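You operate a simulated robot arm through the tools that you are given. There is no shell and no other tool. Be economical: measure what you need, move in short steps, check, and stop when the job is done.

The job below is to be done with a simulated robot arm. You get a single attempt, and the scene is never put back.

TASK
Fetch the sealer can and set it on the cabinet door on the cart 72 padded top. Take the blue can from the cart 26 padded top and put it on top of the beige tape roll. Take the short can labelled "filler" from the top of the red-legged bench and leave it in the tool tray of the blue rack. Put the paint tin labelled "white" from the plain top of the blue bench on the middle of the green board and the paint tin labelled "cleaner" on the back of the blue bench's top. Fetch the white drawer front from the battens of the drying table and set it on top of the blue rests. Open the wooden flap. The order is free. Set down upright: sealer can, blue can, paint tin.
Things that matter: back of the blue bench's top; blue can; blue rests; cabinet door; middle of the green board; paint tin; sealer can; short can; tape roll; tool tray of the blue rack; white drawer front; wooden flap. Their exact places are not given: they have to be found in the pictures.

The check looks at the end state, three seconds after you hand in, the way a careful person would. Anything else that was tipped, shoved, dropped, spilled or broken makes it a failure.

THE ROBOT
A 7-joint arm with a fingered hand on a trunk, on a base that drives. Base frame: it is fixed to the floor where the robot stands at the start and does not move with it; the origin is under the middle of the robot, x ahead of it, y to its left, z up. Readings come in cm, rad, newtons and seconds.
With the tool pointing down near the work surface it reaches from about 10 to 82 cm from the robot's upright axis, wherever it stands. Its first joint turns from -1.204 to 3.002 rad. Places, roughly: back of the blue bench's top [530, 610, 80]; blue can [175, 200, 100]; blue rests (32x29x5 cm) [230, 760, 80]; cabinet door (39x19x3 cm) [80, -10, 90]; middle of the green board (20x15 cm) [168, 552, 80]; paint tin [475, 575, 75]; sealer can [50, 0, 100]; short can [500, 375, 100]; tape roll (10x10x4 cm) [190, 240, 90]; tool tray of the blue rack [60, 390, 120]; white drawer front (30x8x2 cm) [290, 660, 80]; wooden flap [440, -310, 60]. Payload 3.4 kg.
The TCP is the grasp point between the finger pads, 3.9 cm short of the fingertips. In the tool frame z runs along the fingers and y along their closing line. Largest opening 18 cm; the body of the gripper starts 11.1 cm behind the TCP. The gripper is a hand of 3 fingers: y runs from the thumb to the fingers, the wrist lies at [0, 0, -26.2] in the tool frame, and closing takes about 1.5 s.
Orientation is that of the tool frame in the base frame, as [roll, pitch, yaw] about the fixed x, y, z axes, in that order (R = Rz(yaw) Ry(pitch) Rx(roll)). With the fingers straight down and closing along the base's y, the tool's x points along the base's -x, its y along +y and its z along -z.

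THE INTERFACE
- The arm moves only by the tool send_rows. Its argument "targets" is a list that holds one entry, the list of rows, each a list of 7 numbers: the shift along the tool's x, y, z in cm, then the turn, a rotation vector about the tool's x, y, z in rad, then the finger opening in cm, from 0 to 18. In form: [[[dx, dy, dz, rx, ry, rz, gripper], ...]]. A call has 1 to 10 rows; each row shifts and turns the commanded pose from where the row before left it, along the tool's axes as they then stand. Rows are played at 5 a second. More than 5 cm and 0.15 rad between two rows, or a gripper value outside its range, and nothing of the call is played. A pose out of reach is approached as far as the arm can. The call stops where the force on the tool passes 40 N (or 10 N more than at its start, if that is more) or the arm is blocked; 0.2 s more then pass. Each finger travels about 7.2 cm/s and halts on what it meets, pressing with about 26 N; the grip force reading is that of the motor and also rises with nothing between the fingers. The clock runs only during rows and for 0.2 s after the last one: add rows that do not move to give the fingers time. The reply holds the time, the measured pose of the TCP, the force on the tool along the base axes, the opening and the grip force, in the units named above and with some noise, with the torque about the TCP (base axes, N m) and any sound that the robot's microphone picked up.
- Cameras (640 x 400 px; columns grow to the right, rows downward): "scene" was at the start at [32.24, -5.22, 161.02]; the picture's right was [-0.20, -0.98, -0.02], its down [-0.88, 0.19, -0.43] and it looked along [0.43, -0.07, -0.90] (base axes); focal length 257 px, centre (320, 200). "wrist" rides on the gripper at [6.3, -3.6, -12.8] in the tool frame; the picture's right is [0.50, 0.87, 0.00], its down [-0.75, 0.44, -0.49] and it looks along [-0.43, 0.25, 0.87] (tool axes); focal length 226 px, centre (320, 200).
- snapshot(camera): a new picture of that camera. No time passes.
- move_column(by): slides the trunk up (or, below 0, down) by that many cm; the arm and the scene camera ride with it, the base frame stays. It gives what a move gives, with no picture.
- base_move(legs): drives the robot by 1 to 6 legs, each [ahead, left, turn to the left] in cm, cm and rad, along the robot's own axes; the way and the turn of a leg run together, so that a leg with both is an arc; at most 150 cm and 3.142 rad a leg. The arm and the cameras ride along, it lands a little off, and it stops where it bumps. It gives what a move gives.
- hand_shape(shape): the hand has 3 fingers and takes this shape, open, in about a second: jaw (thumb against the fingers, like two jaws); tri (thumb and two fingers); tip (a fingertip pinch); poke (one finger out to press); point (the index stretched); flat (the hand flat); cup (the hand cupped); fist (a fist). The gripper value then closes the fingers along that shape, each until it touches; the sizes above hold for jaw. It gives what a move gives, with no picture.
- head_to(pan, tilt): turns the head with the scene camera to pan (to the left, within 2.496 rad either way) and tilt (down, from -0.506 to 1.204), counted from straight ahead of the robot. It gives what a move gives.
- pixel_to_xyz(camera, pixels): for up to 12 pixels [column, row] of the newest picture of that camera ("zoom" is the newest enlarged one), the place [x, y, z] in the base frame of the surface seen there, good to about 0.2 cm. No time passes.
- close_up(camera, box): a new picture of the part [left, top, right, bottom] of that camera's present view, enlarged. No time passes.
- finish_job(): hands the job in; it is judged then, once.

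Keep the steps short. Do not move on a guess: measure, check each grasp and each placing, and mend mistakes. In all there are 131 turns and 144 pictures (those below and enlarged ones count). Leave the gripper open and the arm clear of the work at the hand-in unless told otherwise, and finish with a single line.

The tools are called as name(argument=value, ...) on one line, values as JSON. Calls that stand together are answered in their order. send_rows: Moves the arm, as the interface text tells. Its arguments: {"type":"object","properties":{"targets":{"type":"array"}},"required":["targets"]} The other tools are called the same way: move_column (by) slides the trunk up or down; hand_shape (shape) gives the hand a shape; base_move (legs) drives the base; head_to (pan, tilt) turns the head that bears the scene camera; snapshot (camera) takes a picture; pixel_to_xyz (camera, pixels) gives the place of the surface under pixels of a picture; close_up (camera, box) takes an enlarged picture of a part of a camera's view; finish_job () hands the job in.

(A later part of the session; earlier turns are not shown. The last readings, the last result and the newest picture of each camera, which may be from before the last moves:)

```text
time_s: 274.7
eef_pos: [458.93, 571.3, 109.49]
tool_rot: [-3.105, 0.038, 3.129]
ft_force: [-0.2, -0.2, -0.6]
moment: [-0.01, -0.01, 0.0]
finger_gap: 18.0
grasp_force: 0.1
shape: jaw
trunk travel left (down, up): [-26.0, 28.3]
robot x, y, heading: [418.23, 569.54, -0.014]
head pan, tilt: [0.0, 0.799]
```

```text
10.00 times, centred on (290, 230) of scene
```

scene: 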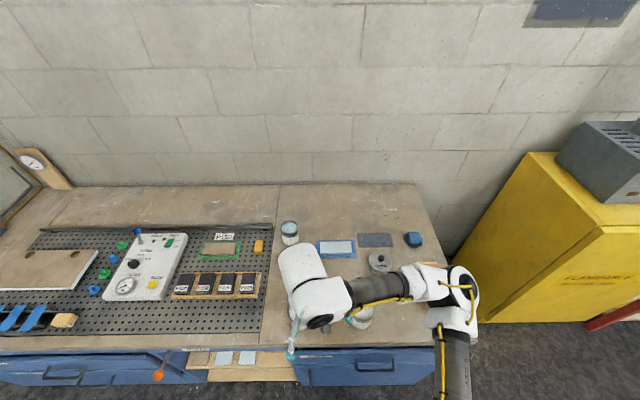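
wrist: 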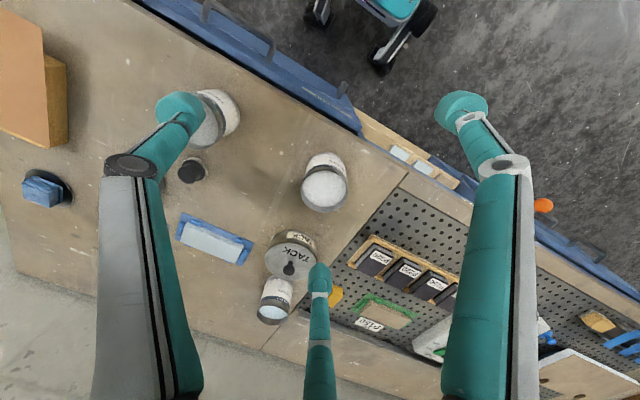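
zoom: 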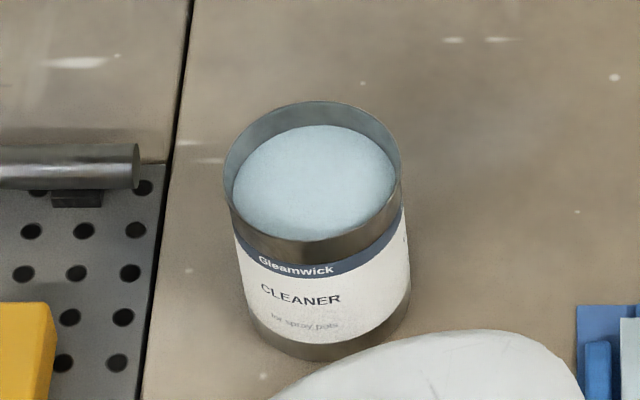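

WHITE is near (468.5, 576.3) and CLEANER stands behind the TACK pot. I'll measure the cleaner and the back strip.

pixel_to_xyz(camera="zoom", pixels=[[225, 175], [400, 175], [312, 105], [312, 240], [312, 360]])

snapshot(camera="scene")

pixel_to_xyz(camera="scene", pixels=[[200, 190], [200, 210], [200, 222], [200, 230], [277, 200], [100, 205], [350, 190], [50, 230], [275, 260]])

pixel_to_xyz(camera="wrist", pixels=[[289, 258], [270, 255], [312, 262], [275, 312], [262, 312], [288, 310], [325, 185]])

```text
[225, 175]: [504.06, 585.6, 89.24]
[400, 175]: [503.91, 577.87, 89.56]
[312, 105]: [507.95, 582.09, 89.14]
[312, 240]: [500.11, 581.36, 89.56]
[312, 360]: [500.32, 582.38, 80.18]
```

```text
53 pictures are left
```

scene: 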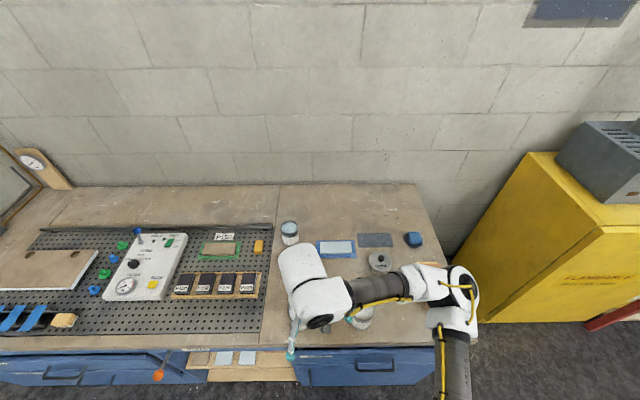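

```text
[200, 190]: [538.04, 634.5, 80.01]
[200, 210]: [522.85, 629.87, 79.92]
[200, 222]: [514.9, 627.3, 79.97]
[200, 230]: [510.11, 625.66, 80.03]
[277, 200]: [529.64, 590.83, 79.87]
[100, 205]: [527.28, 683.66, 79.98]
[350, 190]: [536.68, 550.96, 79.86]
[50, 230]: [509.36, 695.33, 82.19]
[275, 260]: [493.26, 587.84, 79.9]
```

```text
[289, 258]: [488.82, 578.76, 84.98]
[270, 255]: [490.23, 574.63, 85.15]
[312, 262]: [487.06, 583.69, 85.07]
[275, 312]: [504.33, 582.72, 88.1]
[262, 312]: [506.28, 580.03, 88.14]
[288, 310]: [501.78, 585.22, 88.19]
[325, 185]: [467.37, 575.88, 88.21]
```

Cleaner centre (504, 581.8), rim z 89.4. The back strip runs x≈511–538, which is a long reach. I'll check how close the base can get.

pixel_to_xyz(camera="wrist", pixels=[[385, 55], [378, 68], [318, 20], [425, 20], [300, 60], [440, 160], [395, 5], [250, 40]])

close_up(camera="wrist", box=[240, 0, 480, 150])

```text
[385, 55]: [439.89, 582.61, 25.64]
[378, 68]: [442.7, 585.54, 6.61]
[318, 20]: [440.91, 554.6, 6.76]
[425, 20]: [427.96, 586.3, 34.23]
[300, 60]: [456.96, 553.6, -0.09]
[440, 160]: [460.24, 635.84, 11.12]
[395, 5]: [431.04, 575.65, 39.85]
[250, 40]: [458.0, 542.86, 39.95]
```

```text
2.67 times, centred on (360, 75) of wrist
```

zoom: 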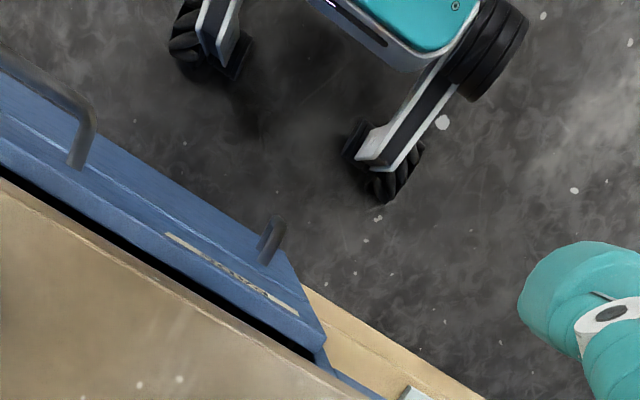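

The front wheels reach about 26 cm ahead, so the base can go to x≈429.5. I'll raise the hand, drive in, lower the trunk, then extend with a 0.4 tilt for the reach.

send_rows(targets=[[[0, 0, -4.5, 0, 0, 0, 14], [0, 0, -4.5, 0, 0, 0, 14], [0, 0, -4.5, 0, 0, 0, 14], [0, 0, -3, 0, 0, 0, 14], [0, 0, 0, 0, 0, 0, 14]]])

base_move(legs=[[0, 12, 0.014], [10.5, 0, 0]])

move_column(by=-18)

send_rows(targets=[[[0, 0, 0, 0, -0.14, 0, 14], [0, 0, 0, 0, -0.14, 0, 14], [0, 0, 0, 0, -0.12, 0, 14], [-4.3, 0, 1.7, 0, 0, 0, 14], [-4.3, 0, 1.7, 0, 0, 0, 14], [-4.3, 0, 1.7, 0, 0, 0, 14], [-4.3, 0, 1.7, 0, 0, 0, 14], [0, 0, 0, 0, 0, 0, 14]]])

snapshot(camera="wrist")

```text
time_s: 275.9
eef_pos: [458.29, 571.86, 125.83]
tool_rot: [-3.105, 0.037, 3.128]
ft_force: [-0.5, 0.2, -0.4]
moment: [0.04, 0.0, 0.03]
finger_gap: 14.05
grasp_force: 0.0
shape: jaw
trunk travel left (down, up): [-26.0, 28.3]
robot x, y, heading: [417.85, 569.53, -0.013]
head pan, tilt: [0.0, 0.799]
```

```text
time_s: 277.9
eef_pos: [468.99, 579.92, 126.05]
tool_rot: [-3.137, 0.038, 3.139]
ft_force: [0.5, -1.1, -0.4]
moment: [0.09, 0.08, 0.0]
finger_gap: 14.02
grasp_force: 0.1
shape: jaw
trunk travel left (down, up): [-26.0, 28.3]
robot x, y, heading: [428.03, 580.47, -0.001]
head pan, tilt: [0.0, 0.799]
```

```text
time_s: 279.9
eef_pos: [468.37, 586.25, 108.09]
tool_rot: [-3.085, 0.042, -3.139]
ft_force: [-0.9, 1.1, -0.7]
moment: [0.0, -0.06, 0.01]
finger_gap: 14.02
grasp_force: 0.0
shape: jaw
trunk travel left (down, up): [-8.0, 46.3]
robot x, y, heading: [428.8, 581.65, 0.005]
head pan, tilt: [0.0, 0.799]
```

```text
time_s: 281.7
eef_pos: [487.29, 582.42, 109.4]
tool_rot: [-3.112, 0.441, -3.131]
ft_force: [0.8, -0.4, 0.6]
moment: [0.08, 0.01, 0.03]
finger_gap: 14.02
grasp_force: 0.1
shape: jaw
trunk travel left (down, up): [-8.0, 46.3]
robot x, y, heading: [428.34, 580.52, 0.0]
head pan, tilt: [0.0, 0.799]
```

```text
51 pictures are left
```

wrist: 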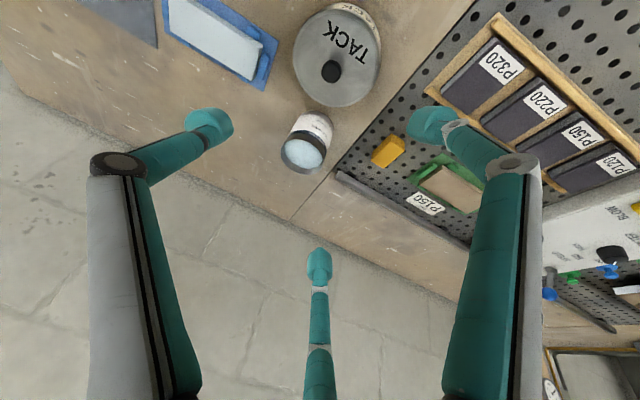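

Positioned with tilt 0.44. I'll align over the cleaner along the tool axis, descend most of the way and check.

send_rows(targets=[[[-2.8, -0.3, 1.3, 0, 0, 0, 12], [-2.8, -0.3, 1.3, 0, 0, 0, 12], [0, 0, 4.5, 0, 0, 0, 12], [0, 0, 4.5, 0, 0, 0, 12], [0, 0, 4, 0, 0, 0, 12], [0, 0, 0, 0, 0, 0, 12]]])

snapshot(camera="wrist")

pixel_to_xyz(camera="wrist", pixels=[[210, 125], [430, 122], [318, 265]])

```text
time_s: 283.1
eef_pos: [498.42, 583.16, 97.46]
tool_rot: [-3.098, 0.441, -3.123]
ft_force: [-0.6, 0.4, -0.2]
moment: [-0.04, 0.0, 0.01]
finger_gap: 12.05
grasp_force: 0.0
shape: jaw
trunk travel left (down, up): [-8.0, 46.3]
robot x, y, heading: [428.71, 580.82, 0.002]
head pan, tilt: [0.0, 0.799]
```

```text
50 pictures are left
```

wrist: 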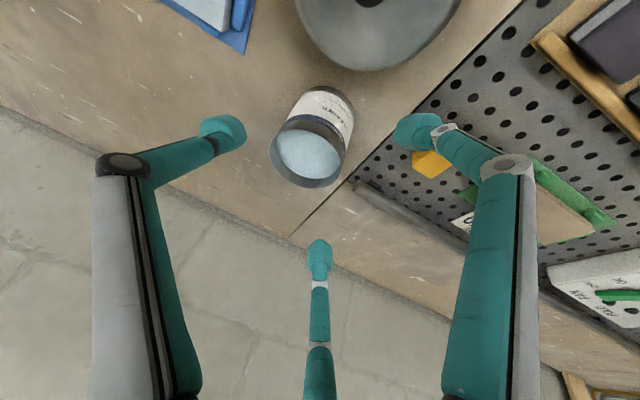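

```text
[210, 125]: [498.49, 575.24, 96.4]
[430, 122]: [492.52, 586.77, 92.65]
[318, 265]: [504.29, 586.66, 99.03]
```

pixel_to_xyz(camera="wrist", pixels=[[273, 150], [343, 165], [318, 122], [300, 185]])

send_rows(targets=[[[-0.3, -0.6, 3, 0, 0, 0, 12], [-0.2, -0.4, 3, 0, 0, 0, 12], [0, 0, 0, 0, 0, 0, 12]]])

snapshot(camera="wrist")

pixel_to_xyz(camera="wrist", pixels=[[210, 125], [430, 122], [318, 265], [275, 170], [352, 170], [312, 130]])

```text
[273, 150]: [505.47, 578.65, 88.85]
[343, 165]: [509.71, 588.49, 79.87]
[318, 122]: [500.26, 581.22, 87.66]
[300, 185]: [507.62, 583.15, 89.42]
```

```text
time_s: 283.9
eef_pos: [501.71, 581.53, 92.5]
tool_rot: [-3.101, 0.441, -3.128]
ft_force: [0.3, 0.2, 0.2]
moment: [-0.04, -0.03, 0.05]
finger_gap: 12.05
grasp_force: 0.1
shape: jaw
trunk travel left (down, up): [-8.0, 46.3]
robot x, y, heading: [428.34, 581.12, 0.002]
head pan, tilt: [0.0, 0.799]
```

```text
49 pictures are left
```

wrist: 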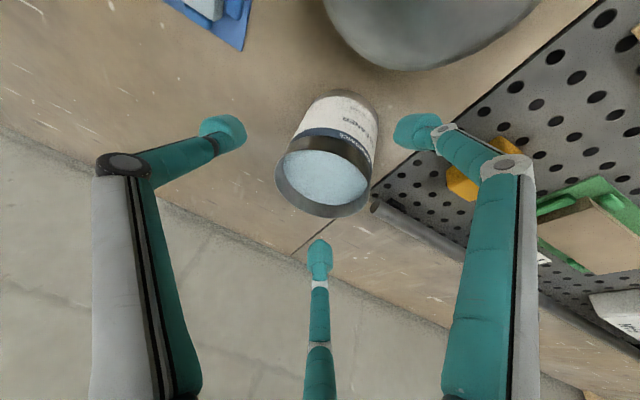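

```text
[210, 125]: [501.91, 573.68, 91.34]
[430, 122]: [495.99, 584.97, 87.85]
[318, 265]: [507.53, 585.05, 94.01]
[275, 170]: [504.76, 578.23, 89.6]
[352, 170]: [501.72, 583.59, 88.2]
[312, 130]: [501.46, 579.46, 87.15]
```

Aligned: the fingers' centre is y≈581.3 and the tin is at 581.8. Final descent and close.

send_rows(targets=[[[0, 0.3, 3, 0, 0, 0, 12], [0.1, 0, 3, 0, 0, 0, 12], [0, 0, 0, 0, 0, 0, 12], [0, 0, 0, 0, 0, 0, 9], [0, 0, 0, 0, 0, 0, 7.5], [0, 0, 0, 0, 0, 0, 5], [0, 0, 0, 0, 0, 0, 5], [0, 0, 0, 0, 0, 0, 5]]])

snapshot(camera="wrist")

```text
time_s: 285.7
eef_pos: [504.17, 581.82, 87.08]
tool_rot: [-3.1, 0.443, -3.125]
ft_force: [0.6, 1.5, 1.0]
moment: [0.0, 0.16, -0.06]
finger_gap: 6.93
grasp_force: 25.8
shape: jaw
trunk travel left (down, up): [-8.0, 46.3]
robot x, y, heading: [428.66, 580.68, 0.003]
head pan, tilt: [0.0, 0.799]
```

```text
48 pictures are left
```

wrist: 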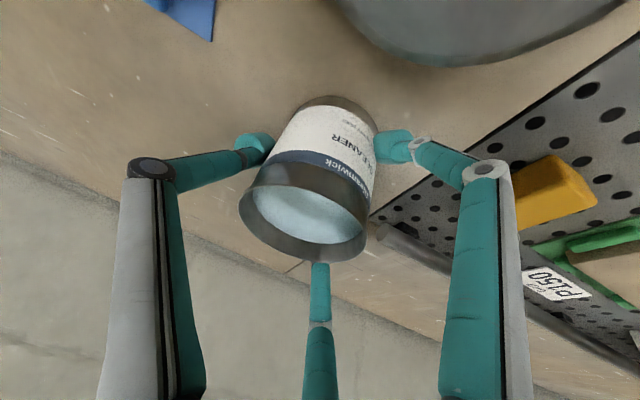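

Gripped. Lifting 2 cm straight up and checking that it stays level.

send_rows(targets=[[[-0.43, -0.04, -0.9, 0, 0, 0, 5], [-0.43, -0.04, -0.9, 0, 0, 0, 5], [-0.43, -0.04, -0.9, 0, 0, 0, 5], [0, 0, 0, 0, 0, 0, 5]]])

snapshot(camera="wrist")

pixel_to_xyz(camera="wrist", pixels=[[242, 200], [365, 238], [300, 185], [290, 258], [340, 262]])

close_up(camera="scene", box=[220, 170, 380, 290])

```text
time_s: 286.7
eef_pos: [504.26, 581.45, 89.72]
tool_rot: [-3.102, 0.437, -3.126]
ft_force: [-0.5, 0.7, -4.1]
moment: [0.01, 0.01, -0.01]
finger_gap: 6.89
grasp_force: 26.4
shape: jaw
trunk travel left (down, up): [-8.0, 46.3]
robot x, y, heading: [428.38, 581.06, 0.0]
head pan, tilt: [0.0, 0.799]
```

```text
47 pictures are left
```

wrist: 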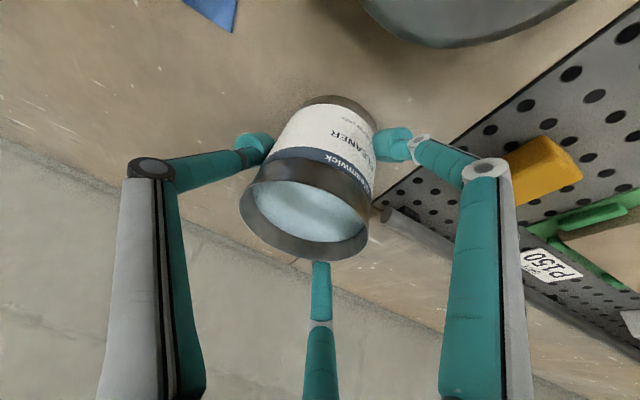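

```text
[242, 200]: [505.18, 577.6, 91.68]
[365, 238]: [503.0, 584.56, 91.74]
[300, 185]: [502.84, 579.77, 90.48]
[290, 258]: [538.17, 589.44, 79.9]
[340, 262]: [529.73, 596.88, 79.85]
```

```text
3.33 times, centred on (300, 230) of scene
```

zoom: 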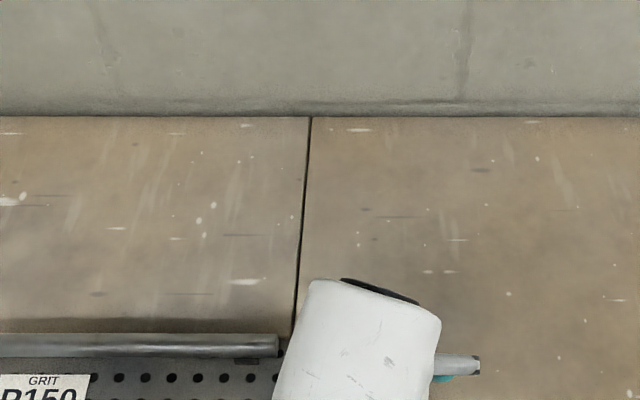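

Level (rim z≈91.7 at both sides). Moving 18 cm back toward the wall.

send_rows(targets=[[[-4.06, 0, 1.93, 0, 0, 0, 5], [-4.06, 0, 1.93, 0, 0, 0, 5], [-4.06, 0, 1.93, 0, 0, 0, 5], [-3.6, 0, 1.7, 0, 0, 0, 5], [0, 0, 0, 0, 0, 0, 5]]])

```text
time_s: 287.9
eef_pos: [521.88, 581.18, 89.56]
tool_rot: [-3.102, 0.437, -3.129]
ft_force: [-0.7, 0.3, -4.4]
moment: [0.03, 0.01, -0.01]
finger_gap: 6.89
grasp_force: 26.1
shape: jaw
trunk travel left (down, up): [-8.0, 46.3]
robot x, y, heading: [428.24, 581.11, 0.008]
head pan, tilt: [0.0, 0.799]
```

It reached. A further 4 cm, to be well within the back strip.

send_rows(targets=[[[-3.6, 0, 1.7, 0, 0, 0, 5], [0, 0, 0, 0, 0, 0, 5]]])

send_rows(targets=[[[0.43, 0.04, 0.9, 0, 0, 0, 5], [0.43, 0.04, 0.9, 0, 0, 0, 5], [0.13, 0, 0.27, 0, 0, 0, 5], [0, 0, 0, 0, 0, 0, 5]]])

send_rows(targets=[[[0.13, 0, 0.27, 0, 0, 0, 5], [0, 0, 0, 0, 0, 0, 5]]])

snapshot(camera="wrist")

```text
time_s: 288.5
eef_pos: [524.04, 581.19, 89.66]
tool_rot: [-3.1, 0.439, -3.127]
ft_force: [0.9, 0.0, -4.6]
moment: [0.01, 0.02, 0.02]
finger_gap: 6.87
grasp_force: 25.8
shape: jaw
out of reach, approached as far as the arm can: row 1
trunk travel left (down, up): [-8.0, 46.3]
robot x, y, heading: [428.36, 581.31, 0.007]
head pan, tilt: [0.0, 0.799]
```

```text
time_s: 289.5
eef_pos: [523.91, 581.36, 87.37]
tool_rot: [-3.101, 0.437, -3.127]
ft_force: [-0.3, -0.7, -2.5]
moment: [0.03, -0.01, 0.01]
finger_gap: 6.88
grasp_force: 26.0
shape: jaw
trunk travel left (down, up): [-8.0, 46.3]
robot x, y, heading: [428.41, 581.55, -0.001]
head pan, tilt: [0.0, 0.799]
```

```text
time_s: 290.1
eef_pos: [523.87, 581.37, 87.28]
tool_rot: [-3.101, 0.44, -3.129]
ft_force: [3.1, -0.4, 1.9]
moment: [-0.01, 0.06, 0.05]
finger_gap: 6.89
grasp_force: 26.1
shape: jaw
trunk travel left (down, up): [-8.0, 46.3]
robot x, y, heading: [428.6, 580.53, -0.0]
head pan, tilt: [0.0, 0.799]
```

```text
45 pictures are left
```

wrist: 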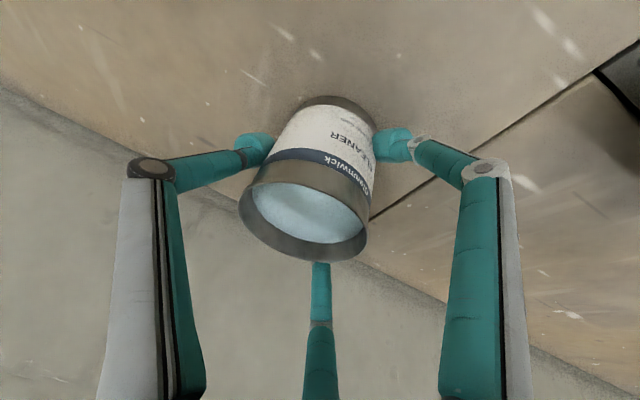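

Set down (force rose from −4.5 to +1.9). Opening, then withdrawing along the same path I came in on.

send_rows(targets=[[[0, 0, 0, 0, 0, 0, 8], [0, 0, 0, 0, 0, 0, 10], [0, 0, 0, 0, 0, 0, 12.5], [0, 0, 0, 0, 0, 0, 12.5], [0, 0, -3, 0, 0, 0, 12.5], [0, 0, -3, 0, 0, 0, 12.5], [0, 0, -4, 0, 0, 0, 12.5], [0, 0, -4, 0, 0, 0, 12.5], [0, 0, 0, 0, 0, 0, 12.5]]])

snapshot(camera="wrist")

pixel_to_xyz(camera="wrist", pixels=[[307, 158], [280, 150], [343, 145], [320, 100], [273, 150], [300, 185]])

```text
time_s: 292.1
eef_pos: [517.74, 581.63, 99.76]
tool_rot: [-3.103, 0.438, -3.127]
ft_force: [0.1, -0.1, 0.0]
moment: [0.02, 0.01, 0.0]
finger_gap: 12.45
grasp_force: 0.0
shape: jaw
trunk travel left (down, up): [-8.0, 46.3]
robot x, y, heading: [428.7, 580.85, 0.005]
head pan, tilt: [0.0, 0.799]
```

```text
44 pictures are left
```

wrist: 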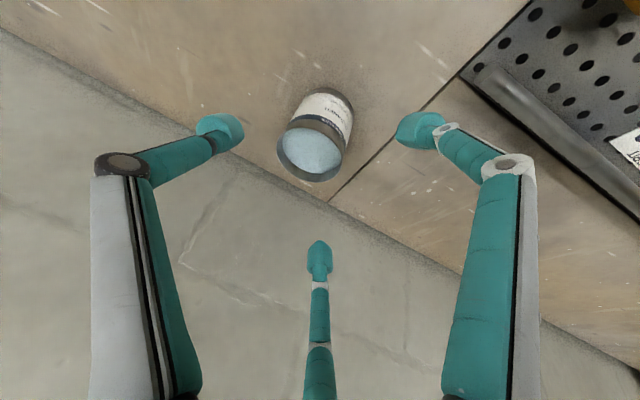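

```text
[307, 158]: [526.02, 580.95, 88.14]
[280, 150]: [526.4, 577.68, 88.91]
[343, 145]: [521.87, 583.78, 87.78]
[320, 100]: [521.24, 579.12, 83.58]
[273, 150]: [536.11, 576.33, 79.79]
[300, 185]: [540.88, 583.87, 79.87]
```

Cleaner stands at about (525, 581). Now retract toward WHITE, rising, and untilt.

send_rows(targets=[[[3.81, 0, -2.9, 0, 0, 0, 14], [3.81, 0, -2.9, 0, 0, 0, 14], [3.81, 0, -2.9, 0, 0, 0, 14], [3.81, 0, -2.9, 0, 0, 0, 14], [3.81, 0, -2.9, 0, 0, 0, 14], [3.81, 0, -2.9, 0, 0, 0, 14], [3.81, 0, -2.9, 0, 0, 0, 14], [3.81, 0, -2.9, 0, 0, 0, 14], [3.81, 0, -2.9, 0, 0, 0, 14], [3.81, 0, -2.9, 0, 0, 0, 14]]])

send_rows(targets=[[[0, 0, 0, 0, 0.14, 0, 14], [0, 0, 0, 0, 0.14, 0, 14], [0, 0, 0, 0, 0.14, 0, 14], [0, -2.5, 0, 0, 0, 0, 14], [0, -2.5, 0, 0, 0, 0, 14], [0, 0, 0, 0, 0, 0, 14]]])

snapshot(camera="wrist")

```text
time_s: 294.5
eef_pos: [472.83, 581.61, 106.56]
tool_rot: [-3.072, 0.328, 3.104]
ft_force: [-1.0, 0.1, 0.0]
moment: [0.0, 0.01, -0.02]
finger_gap: 13.97
grasp_force: 0.1
shape: jaw
trunk travel left (down, up): [-8.0, 46.3]
robot x, y, heading: [428.92, 580.86, 0.006]
head pan, tilt: [0.0, 0.799]
stopped in row 10: the arm was blocked; the commanded pose is now the measured one
```

```text
time_s: 295.9
eef_pos: [472.32, 576.98, 107.01]
tool_rot: [-3.076, -0.084, 3.087]
ft_force: [0.4, -0.1, 0.6]
moment: [-0.03, 0.01, 0.04]
finger_gap: 13.99
grasp_force: 0.1
shape: jaw
trunk travel left (down, up): [-8.0, 46.3]
robot x, y, heading: [428.61, 580.64, 0.006]
head pan, tilt: [0.0, 0.799]
```

```text
43 pictures are left
```

wrist: 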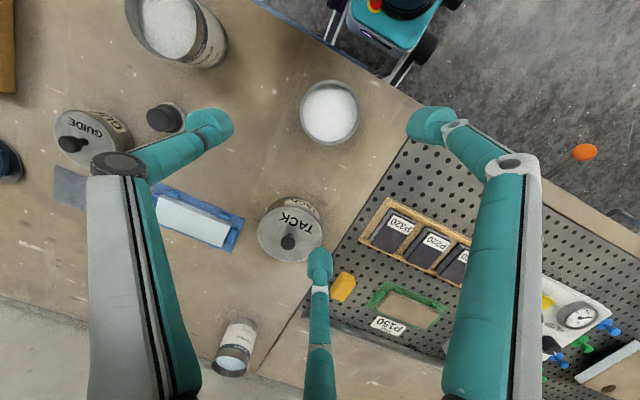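

send_rows(targets=[[[0, 0, 0, -0.065, -0.084, -0.05, 13], [0, 0, 0, 0, 0, 0, 13]]])

snapshot(camera="wrist")

close_up(camera="wrist", box=[260, 60, 420, 180])

```text
time_s: 296.5
eef_pos: [472.27, 576.75, 107.06]
tool_rot: [3.137, 0.0, 3.141]
ft_force: [0.3, 1.0, 0.3]
moment: [0.0, 0.0, -0.02]
finger_gap: 13.03
grasp_force: 0.1
shape: jaw
trunk travel left (down, up): [-8.0, 46.3]
robot x, y, heading: [428.71, 581.2, 0.004]
head pan, tilt: [0.0, 0.799]
```

```text
42 pictures are left
```

wrist: 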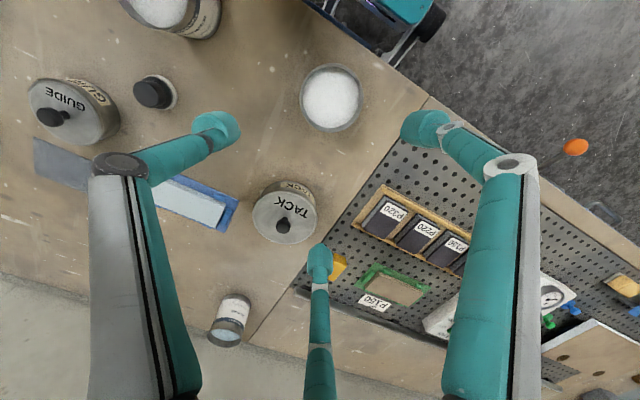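

```text
3.33 times, centred on (340, 120) of wrist
```

zoom: 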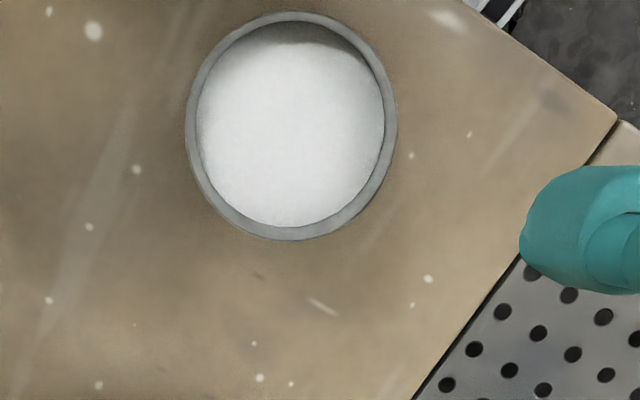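

pixel_to_xyz(camera="zoom", pixels=[[190, 125], [391, 125], [291, 17], [285, 233], [290, 125], [260, 300]])

pixel_to_xyz(camera="wrist", pixels=[[212, 125], [430, 122], [318, 265]])

```text
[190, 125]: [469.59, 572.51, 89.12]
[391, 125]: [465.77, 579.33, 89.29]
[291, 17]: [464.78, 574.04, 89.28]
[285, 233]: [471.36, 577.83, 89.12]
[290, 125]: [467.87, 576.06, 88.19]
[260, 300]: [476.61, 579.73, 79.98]
```

```text
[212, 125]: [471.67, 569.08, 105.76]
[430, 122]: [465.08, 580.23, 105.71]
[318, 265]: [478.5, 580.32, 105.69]
```

Tin centre (467.9, 575.9). Aligning and descending.

send_rows(targets=[[[3.8, -0.8, 0, 0, 0, 0, 13], [0, 0, 4.5, 0, 0, 0, 13], [0, 0, 4.5, 0, 0, 0, 13], [0, 0, 2, 0, 0, 0, 13], [0, 0, 0, 0, 0, 0, 13]]])

snapshot(camera="wrist")

pixel_to_xyz(camera="wrist", pixels=[[212, 125], [430, 122], [318, 265]])

```text
time_s: 297.7
eef_pos: [468.49, 576.16, 96.13]
tool_rot: [3.141, 0.0, 3.139]
ft_force: [0.2, 0.1, -0.3]
moment: [0.01, 0.0, -0.02]
finger_gap: 13.02
grasp_force: 0.1
shape: jaw
trunk travel left (down, up): [-8.0, 46.3]
robot x, y, heading: [428.76, 580.86, 0.004]
head pan, tilt: [0.0, 0.799]
```

```text
40 pictures are left
```

wrist: 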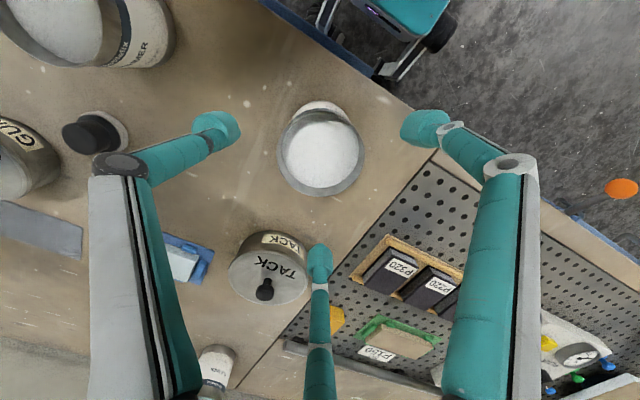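

```text
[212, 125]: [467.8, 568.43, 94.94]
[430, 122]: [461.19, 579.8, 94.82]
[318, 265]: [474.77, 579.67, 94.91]
```

Centred. Down 10 cm and close.

send_rows(targets=[[[0, 0, 4, 0, 0, 0, 13], [0, 0, 4, 0, 0, 0, 13], [0, 0, 2, 0, 0, 0, 13], [0, 0, 0, 0, 0, 0, 9.5], [0, 0, 0, 0, 0, 0, 7.5], [0, 0, 0, 0, 0, 0, 5], [0, 0, 0, 0, 0, 0, 5], [0, 0, 0, 0, 0, 0, 5]]])

send_rows(targets=[[[0, 0, -1.5, 0, 0, 0, 5], [0, 0, -1.5, 0, 0, 0, 5], [0, 0, 0, 0, 0, 0, 5]]])

snapshot(camera="wrist")

```text
time_s: 299.5
eef_pos: [468.46, 576.33, 88.07]
tool_rot: [3.139, 0.001, 3.14]
ft_force: [1.2, 0.6, 0.3]
moment: [-0.03, -0.02, 0.0]
finger_gap: 6.66
grasp_force: 26.1
shape: jaw
out of reach, approached as far as the arm can: row 3
trunk travel left (down, up): [-8.0, 46.3]
robot x, y, heading: [428.73, 580.5, 0.001]
head pan, tilt: [0.0, 0.799]
```

```text
time_s: 300.3
eef_pos: [468.63, 576.15, 90.95]
tool_rot: [3.14, 0.002, 3.141]
ft_force: [-1.1, 0.7, -4.5]
moment: [0.01, 0.0, 0.01]
finger_gap: 6.67
grasp_force: 26.2
shape: jaw
trunk travel left (down, up): [-8.0, 46.3]
robot x, y, heading: [428.71, 581.11, 0.005]
head pan, tilt: [0.0, 0.799]
```

```text
39 pictures are left
```

wrist: 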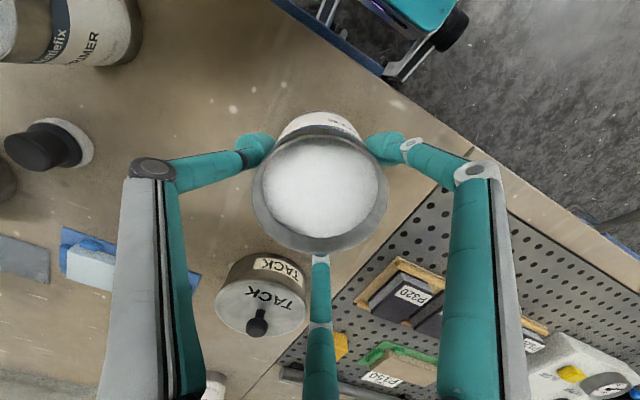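

Held. I'll raise the trunk 20, back off, and drive round to the −x side of the green table, where the board is within reach. Path: y≈455 corridor, then to (112, 552).

move_column(by=20)

base_move(legs=[[-25, 0, 0], [0, -126, 0], [-110, 0, 0]])

```text
time_s: 302.5
eef_pos: [468.55, 576.08, 110.99]
tool_rot: [3.141, -0.002, 3.137]
ft_force: [-0.5, -0.4, -4.9]
moment: [0.01, -0.01, -0.01]
finger_gap: 6.65
grasp_force: 26.4
shape: jaw
trunk travel left (down, up): [-28.0, 26.3]
robot x, y, heading: [428.12, 581.02, 0.001]
head pan, tilt: [0.0, 0.799]
```

```text
time_s: 315.5
eef_pos: [333.36, 449.73, 111.02]
tool_rot: [3.138, 0.0, 3.138]
ft_force: [1.1, -0.8, -5.4]
moment: [-0.01, -0.04, 0.03]
finger_gap: 6.68
grasp_force: 26.1
shape: jaw
trunk travel left (down, up): [-28.0, 26.3]
robot x, y, heading: [293.35, 454.88, 0.002]
head pan, tilt: [0.0, 0.799]
```

base_move(legs=[[-100, -3, 0], [-84, 0, 0]])

head_to(pan=0.7, tilt=0.7)

snapshot(camera="scene")

pixel_to_xyz(camera="scene", pixels=[[320, 200], [250, 200], [380, 200], [320, 250], [420, 250], [200, 150], [320, 120], [450, 200]])

```text
time_s: 324.7
eef_pos: [149.98, 446.19, 111.18]
tool_rot: [-3.139, 0.001, -3.138]
ft_force: [0.6, -0.2, -3.5]
moment: [0.01, -0.06, 0.0]
finger_gap: 6.65
grasp_force: 25.5
shape: jaw
trunk travel left (down, up): [-28.0, 26.3]
robot x, y, heading: [110.57, 449.87, 0.009]
head pan, tilt: [0.0, 0.799]
```

```text
time_s: 325.8
eef_pos: [149.84, 446.7, 111.33]
tool_rot: [-3.134, 0.004, -3.137]
ft_force: [0.0, 0.0, -5.3]
moment: [0.03, -0.04, 0.0]
finger_gap: 6.63
grasp_force: 26.7
shape: jaw
trunk travel left (down, up): [-28.0, 26.3]
robot x, y, heading: [110.57, 450.08, 0.015]
head pan, tilt: [0.7, 0.7]
```

```text
38 pictures are left
```

scene: 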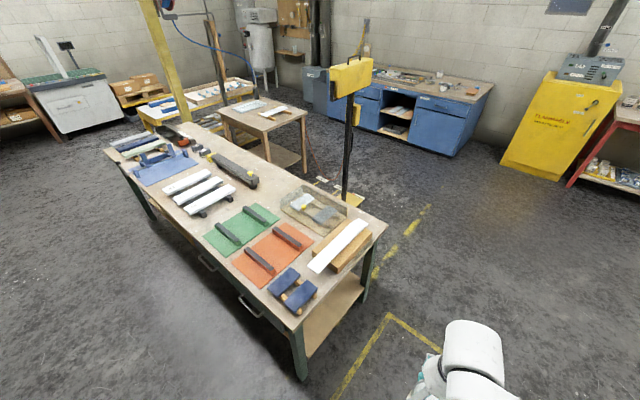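

```text
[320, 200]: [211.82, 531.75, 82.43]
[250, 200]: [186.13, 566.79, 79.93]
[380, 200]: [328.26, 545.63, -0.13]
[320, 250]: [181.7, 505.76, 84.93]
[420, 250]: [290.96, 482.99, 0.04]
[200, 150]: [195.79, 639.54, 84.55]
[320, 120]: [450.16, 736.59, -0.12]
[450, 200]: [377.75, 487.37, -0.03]
```

I'll strafe left to y≈552 alongside the green board.

base_move(legs=[[0, 103, -0.012]])

head_to(pan=0.0, tilt=0.9)

snapshot(camera="scene")

snapshot(camera="wrist")

```text
time_s: 331.0
eef_pos: [148.79, 546.05, 111.15]
tool_rot: [3.141, 0.004, -3.137]
ft_force: [0.1, -0.8, -4.4]
moment: [0.08, 0.0, 0.02]
finger_gap: 6.64
grasp_force: 26.2
shape: jaw
trunk travel left (down, up): [-28.0, 26.3]
robot x, y, heading: [109.23, 550.03, 0.012]
head pan, tilt: [0.7, 0.7]
```

```text
time_s: 332.0
eef_pos: [148.51, 546.74, 111.28]
tool_rot: [-3.134, 0.006, -3.139]
ft_force: [-0.6, 1.4, -4.9]
moment: [0.03, -0.01, -0.02]
finger_gap: 6.64
grasp_force: 25.9
shape: jaw
trunk travel left (down, up): [-28.0, 26.3]
robot x, y, heading: [108.93, 550.35, 0.01]
head pan, tilt: [0.0, 0.901]
```

```text
37 pictures are left
```

scene: 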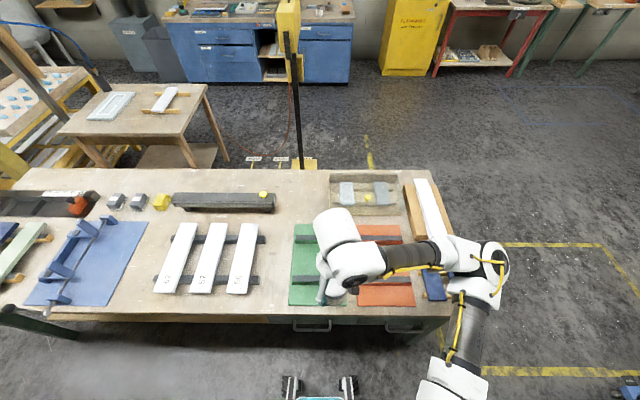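

```text
36 pictures are left
```

wrist: 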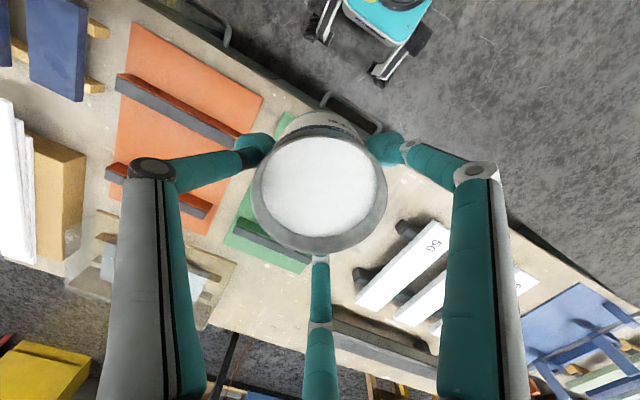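

close_up(camera="scene", box=[260, 200, 380, 320])

pixel_to_xyz(camera="scene", pixels=[[294, 226], [290, 303], [316, 226], [303, 245], [300, 240], [300, 282], [302, 260], [310, 262], [325, 300], [295, 260], [338, 278], [318, 303]])

pixel_to_xyz(camera="wrist", pixels=[[265, 210], [245, 210], [310, 265], [260, 235], [230, 240], [295, 255], [285, 118], [280, 130], [256, 190], [384, 190], [318, 135], [318, 250]])

```text
3.33 times, centred on (320, 260) of scene
```

zoom: 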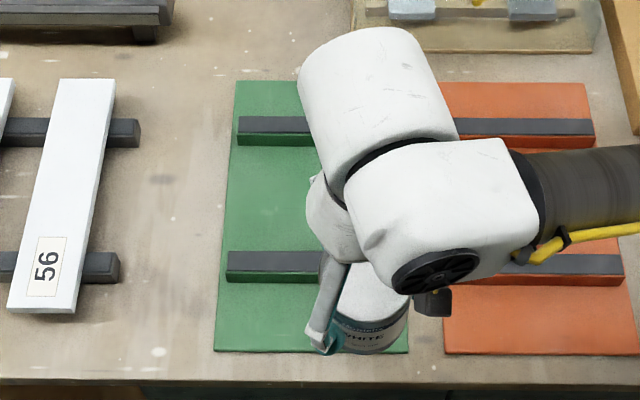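

```text
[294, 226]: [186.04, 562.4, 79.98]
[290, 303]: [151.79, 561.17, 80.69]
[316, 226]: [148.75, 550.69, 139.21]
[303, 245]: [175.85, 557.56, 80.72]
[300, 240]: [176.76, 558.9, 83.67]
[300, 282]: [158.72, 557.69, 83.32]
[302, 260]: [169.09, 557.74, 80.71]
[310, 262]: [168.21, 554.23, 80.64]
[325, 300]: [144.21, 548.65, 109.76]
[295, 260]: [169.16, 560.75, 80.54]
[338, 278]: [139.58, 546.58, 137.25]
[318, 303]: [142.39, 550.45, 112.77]
```

```text
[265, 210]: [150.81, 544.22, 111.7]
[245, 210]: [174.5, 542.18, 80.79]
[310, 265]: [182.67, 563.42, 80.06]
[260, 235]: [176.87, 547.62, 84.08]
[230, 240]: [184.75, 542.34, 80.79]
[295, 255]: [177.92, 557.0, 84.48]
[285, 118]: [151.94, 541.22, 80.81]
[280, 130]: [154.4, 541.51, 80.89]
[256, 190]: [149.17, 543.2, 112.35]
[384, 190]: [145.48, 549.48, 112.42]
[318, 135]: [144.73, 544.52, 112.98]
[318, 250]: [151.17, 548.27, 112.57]
```

The board's free middle, between its bars, is centred at (168.3, 551.5), surface z 80.7. Moving over it and lowering the trunk by 16.

send_rows(targets=[[[-4.2, 1.04, 0, 0, 0, 0, 5], [-4.2, 1.04, 0, 0, 0, 0, 5], [-4.2, 1.04, 0, 0, 0, 0, 5], [-4.2, 1.04, 0, 0, 0, 0, 5], [-4.2, 1.04, 0, 0, 0, 0, 5], [0, 0, 0, 0, 0, 0, 5]]])

move_column(by=-16)

snapshot(camera="wrist")

pixel_to_xyz(camera="wrist", pixels=[[255, 190], [384, 190], [318, 135], [318, 250], [320, 190]])

```text
time_s: 333.4
eef_pos: [169.3, 551.77, 111.48]
tool_rot: [-3.133, 0.009, -3.137]
ft_force: [-1.7, -0.5, -4.6]
moment: [0.03, -0.02, 0.0]
finger_gap: 6.64
grasp_force: 26.4
shape: jaw
trunk travel left (down, up): [-28.0, 26.3]
robot x, y, heading: [109.47, 550.44, 0.008]
head pan, tilt: [0.0, 0.901]
```

```text
time_s: 335.3
eef_pos: [169.39, 552.05, 95.61]
tool_rot: [-3.135, 0.009, -3.139]
ft_force: [0.0, 0.2, -4.7]
moment: [0.03, -0.01, 0.01]
finger_gap: 6.63
grasp_force: 25.6
shape: jaw
trunk travel left (down, up): [-12.0, 42.3]
robot x, y, heading: [109.55, 550.0, 0.008]
head pan, tilt: [0.0, 0.901]
```

```text
34 pictures are left
```

wrist: 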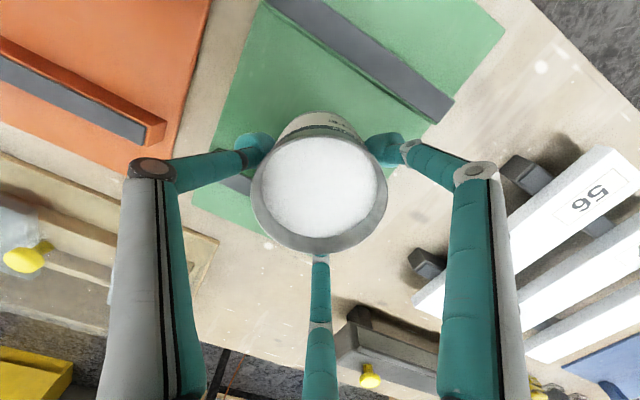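

```text
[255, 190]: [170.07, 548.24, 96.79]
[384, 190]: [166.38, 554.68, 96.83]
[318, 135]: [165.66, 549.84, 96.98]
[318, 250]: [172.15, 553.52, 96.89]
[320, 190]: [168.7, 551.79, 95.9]
```

The tin is at (168.6, 551.6). Lowering 6.2, then small steps.

send_rows(targets=[[[0, 0, 3, 0, 0, 0, 5], [0, 0, 2.2, 0, 0, 0, 5], [0, 0, 1, 0, 0, 0, 5], [0, 0, 0, 0, 0, 0, 5]]])

send_rows(targets=[[[0, 0, 0.35, 0, 0, 0, 5], [0, 0, 0, 0, 0, 0, 5]]])

send_rows(targets=[[[0, 0, 0.25, 0, 0, 0, 5], [0, 0, 0, 0, 0, 0, 5]]])

```text
time_s: 336.3
eef_pos: [169.62, 551.97, 89.18]
tool_rot: [-3.135, 0.008, -3.137]
ft_force: [0.6, 0.9, -3.7]
moment: [0.04, -0.05, 0.04]
finger_gap: 6.66
grasp_force: 25.9
shape: jaw
trunk travel left (down, up): [-12.0, 42.3]
robot x, y, heading: [109.51, 550.15, 0.008]
head pan, tilt: [0.0, 0.901]
```

```text
time_s: 336.9
eef_pos: [169.6, 551.85, 88.82]
tool_rot: [-3.134, 0.005, -3.138]
ft_force: [0.0, 0.0, -5.5]
moment: [0.03, -0.02, -0.03]
finger_gap: 6.64
grasp_force: 26.3
shape: jaw
trunk travel left (down, up): [-12.0, 42.3]
robot x, y, heading: [109.0, 550.28, 0.01]
head pan, tilt: [0.0, 0.901]
```

```text
time_s: 337.5
eef_pos: [169.53, 551.94, 88.8]
tool_rot: [-3.133, 0.006, -3.139]
ft_force: [1.5, 0.1, 4.1]
moment: [0.0, 0.02, 0.0]
finger_gap: 6.69
grasp_force: 26.0
shape: jaw
trunk travel left (down, up): [-12.0, 42.3]
robot x, y, heading: [109.2, 550.4, 0.007]
head pan, tilt: [0.0, 0.901]
```

Contact made. Releasing and rising.

send_rows(targets=[[[0, 0, 0, 0, 0, 0, 8], [0, 0, 0, 0, 0, 0, 10], [0, 0, 0, 0, 0, 0, 12.5], [0, 0, 0, 0, 0, 0, 12.5], [0, 0, -3, 0, 0, 0, 12.5], [0, 0, -4, 0, 0, 0, 12.5], [0, 0, -4, 0, 0, 0, 12.5], [0, 0, -4, 0, 0, 0, 12.5], [0, 0, 0, 0, 0, 0, 12.5]]])

snapshot(camera="wrist")

head_to(pan=0.5, tilt=0.65)

snapshot(camera="scene")

pixel_to_xyz(camera="scene", pixels=[[320, 150], [250, 150], [200, 200], [150, 200], [250, 250], [320, 250], [100, 250], [200, 300], [380, 120], [280, 110], [220, 120], [150, 140]])

```text
time_s: 339.5
eef_pos: [169.22, 552.01, 103.63]
tool_rot: [-3.135, 0.006, -3.138]
ft_force: [-0.1, -0.2, 0.2]
moment: [-0.03, 0.01, 0.0]
finger_gap: 12.42
grasp_force: 0.1
shape: jaw
trunk travel left (down, up): [-12.0, 42.3]
robot x, y, heading: [109.5, 550.22, 0.01]
head pan, tilt: [0.0, 0.901]
```

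```text
33 pictures are left
```

wrist: 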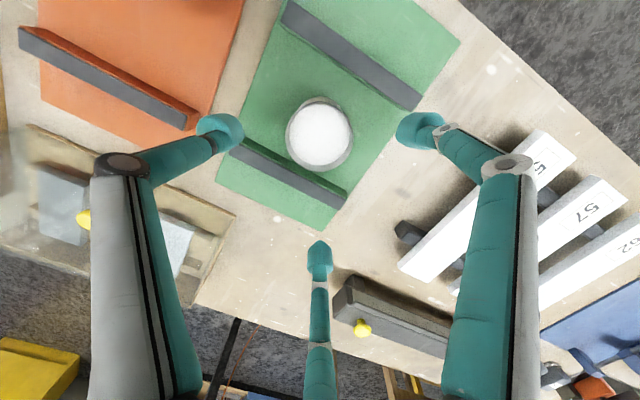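

```text
time_s: 340.4
eef_pos: [169.26, 551.86, 103.65]
tool_rot: [-3.135, 0.007, -3.139]
ft_force: [-0.4, -0.6, -0.7]
moment: [-0.02, 0.02, -0.02]
finger_gap: 12.46
grasp_force: 0.1
shape: jaw
trunk travel left (down, up): [-12.0, 42.3]
robot x, y, heading: [109.02, 550.18, 0.009]
head pan, tilt: [0.499, 0.649]
```

```text
32 pictures are left
```

scene: 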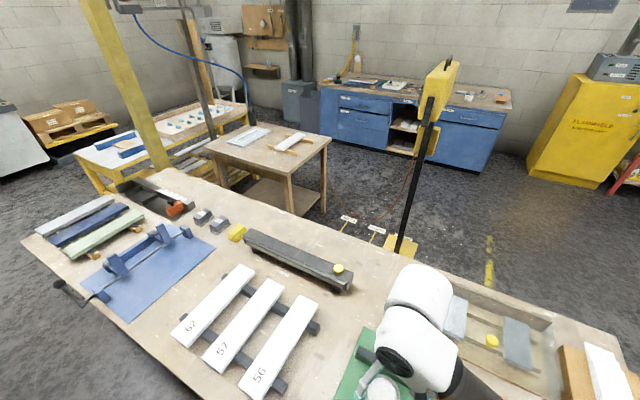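

```text
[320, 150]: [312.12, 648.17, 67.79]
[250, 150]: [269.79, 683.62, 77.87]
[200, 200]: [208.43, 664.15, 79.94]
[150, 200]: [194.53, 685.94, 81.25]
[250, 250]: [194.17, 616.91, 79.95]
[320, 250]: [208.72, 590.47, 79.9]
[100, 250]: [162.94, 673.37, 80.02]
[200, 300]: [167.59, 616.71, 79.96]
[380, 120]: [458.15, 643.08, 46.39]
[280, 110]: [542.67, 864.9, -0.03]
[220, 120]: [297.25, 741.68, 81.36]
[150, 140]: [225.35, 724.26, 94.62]
```

The white tin stands well on the green board. Now I'll locate the white drawer front (near (290,143)) and the blue rests (near (115,145)).

close_up(camera="scene", box=[70, 80, 350, 240])

pixel_to_xyz(camera="zoom", pixels=[[470, 145], [510, 140], [535, 125], [500, 160], [100, 140], [130, 150], [80, 160], [50, 170], [320, 155], [580, 150], [490, 210], [250, 100]])

```text
2.29 times, centred on (210, 160) of scene
```

zoom: 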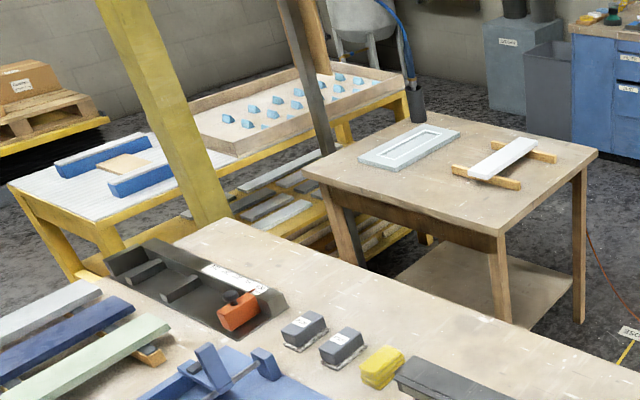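

```text
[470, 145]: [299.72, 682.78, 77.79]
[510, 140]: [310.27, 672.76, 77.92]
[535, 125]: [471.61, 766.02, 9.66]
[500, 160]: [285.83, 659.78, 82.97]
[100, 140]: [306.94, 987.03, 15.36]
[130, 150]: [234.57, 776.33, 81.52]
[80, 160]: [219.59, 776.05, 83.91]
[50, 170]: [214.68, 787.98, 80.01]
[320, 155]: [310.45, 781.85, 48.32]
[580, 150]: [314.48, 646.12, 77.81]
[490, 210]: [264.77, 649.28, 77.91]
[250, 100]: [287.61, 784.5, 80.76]
```

close_up(camera="scene", box=[70, 110, 170, 190])

pixel_to_xyz(camera="zoom", pixels=[[115, 190], [160, 210], [410, 130], [300, 150], [265, 270], [250, 240], [330, 270], [420, 200], [280, 170], [30, 250], [70, 300], [520, 330]])

close_up(camera="scene", box=[250, 120, 330, 180])

pixel_to_xyz(camera="zoom", pixels=[[175, 210], [230, 245], [380, 110], [430, 135], [300, 180], [150, 220], [260, 260], [360, 105], [450, 160], [205, 215], [400, 125]])

```text
5.00 times, centred on (120, 150) of scene
```

zoom: 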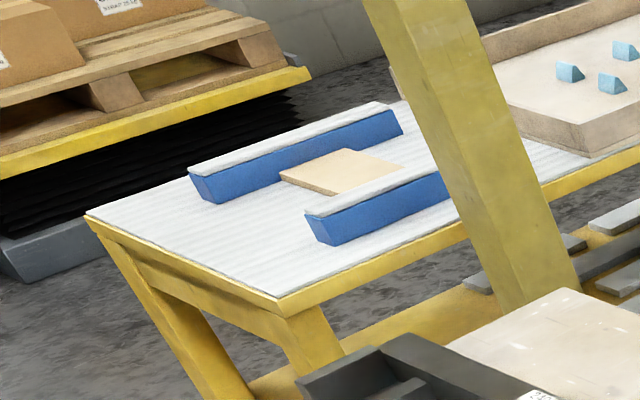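

```text
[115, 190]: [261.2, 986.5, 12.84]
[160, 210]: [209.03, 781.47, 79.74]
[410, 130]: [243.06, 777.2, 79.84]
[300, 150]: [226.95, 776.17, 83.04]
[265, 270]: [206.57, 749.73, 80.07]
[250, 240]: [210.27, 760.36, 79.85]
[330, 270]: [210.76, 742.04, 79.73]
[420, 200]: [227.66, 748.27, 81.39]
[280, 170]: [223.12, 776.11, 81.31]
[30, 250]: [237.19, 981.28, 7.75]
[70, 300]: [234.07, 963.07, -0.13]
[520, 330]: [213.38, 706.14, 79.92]
```

```text
6.67 times, centred on (290, 150) of scene
```

zoom: 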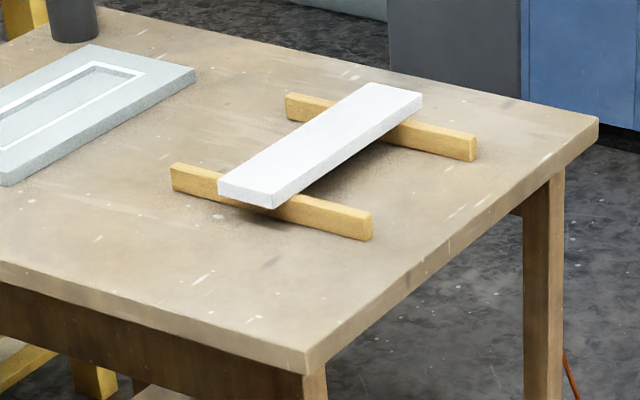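

```text
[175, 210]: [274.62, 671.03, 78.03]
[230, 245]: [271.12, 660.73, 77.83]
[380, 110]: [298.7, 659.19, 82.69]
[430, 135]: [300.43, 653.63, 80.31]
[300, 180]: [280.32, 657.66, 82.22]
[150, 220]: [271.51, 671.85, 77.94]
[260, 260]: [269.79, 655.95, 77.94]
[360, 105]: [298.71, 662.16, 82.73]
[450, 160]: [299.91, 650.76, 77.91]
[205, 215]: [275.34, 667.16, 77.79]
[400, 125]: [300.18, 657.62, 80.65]
```

The drawer front lies along x, centre about (287, 660), top z 82.7. The rests are bars along x at y≈750 and 776, x 208–242. I'll retract, drive back round to the aisle, turn and come to (405, 660).

send_rows(targets=[[[0, 0, -4, 0, 0, 0, 14], [4.5, 0, 0, 0, 0, 0, 14], [4.5, 0, 0, 0, 0, 0, 14], [4.5, 0, 0, 0, 0, 0, 14], [4.5, 0, 0, 0, 0, 0, 14], [0, 0, 0, 0, 0, 0, 14]]])

base_move(legs=[[0, -102, -0.008], [150, 3, 0], [145, 3, 0]])

base_move(legs=[[0, 0, 3.14], [0, -120, 0]])

```text
time_s: 341.8
eef_pos: [151.32, 551.86, 107.6]
tool_rot: [-3.135, 0.005, -3.138]
ft_force: [-0.2, -0.1, -0.8]
moment: [0.03, -0.02, -0.02]
finger_gap: 13.97
grasp_force: 0.0
shape: jaw
trunk travel left (down, up): [-12.0, 42.3]
robot x, y, heading: [109.58, 550.28, 0.007]
head pan, tilt: [0.499, 0.649]
```

```text
refused: leg 2 is longer than a leg can be; nothing moved
```

```text
time_s: 355.1
eef_pos: [71.45, 670.23, 107.67]
tool_rot: [-3.135, 0.007, -0.044]
ft_force: [-0.8, -1.3, -0.4]
moment: [0.0, -0.04, -0.02]
finger_gap: 14.0
grasp_force: 0.0
shape: jaw
trunk travel left (down, up): [-12.0, 42.3]
robot x, y, heading: [113.71, 669.88, 3.101]
head pan, tilt: [0.499, 0.649]
```

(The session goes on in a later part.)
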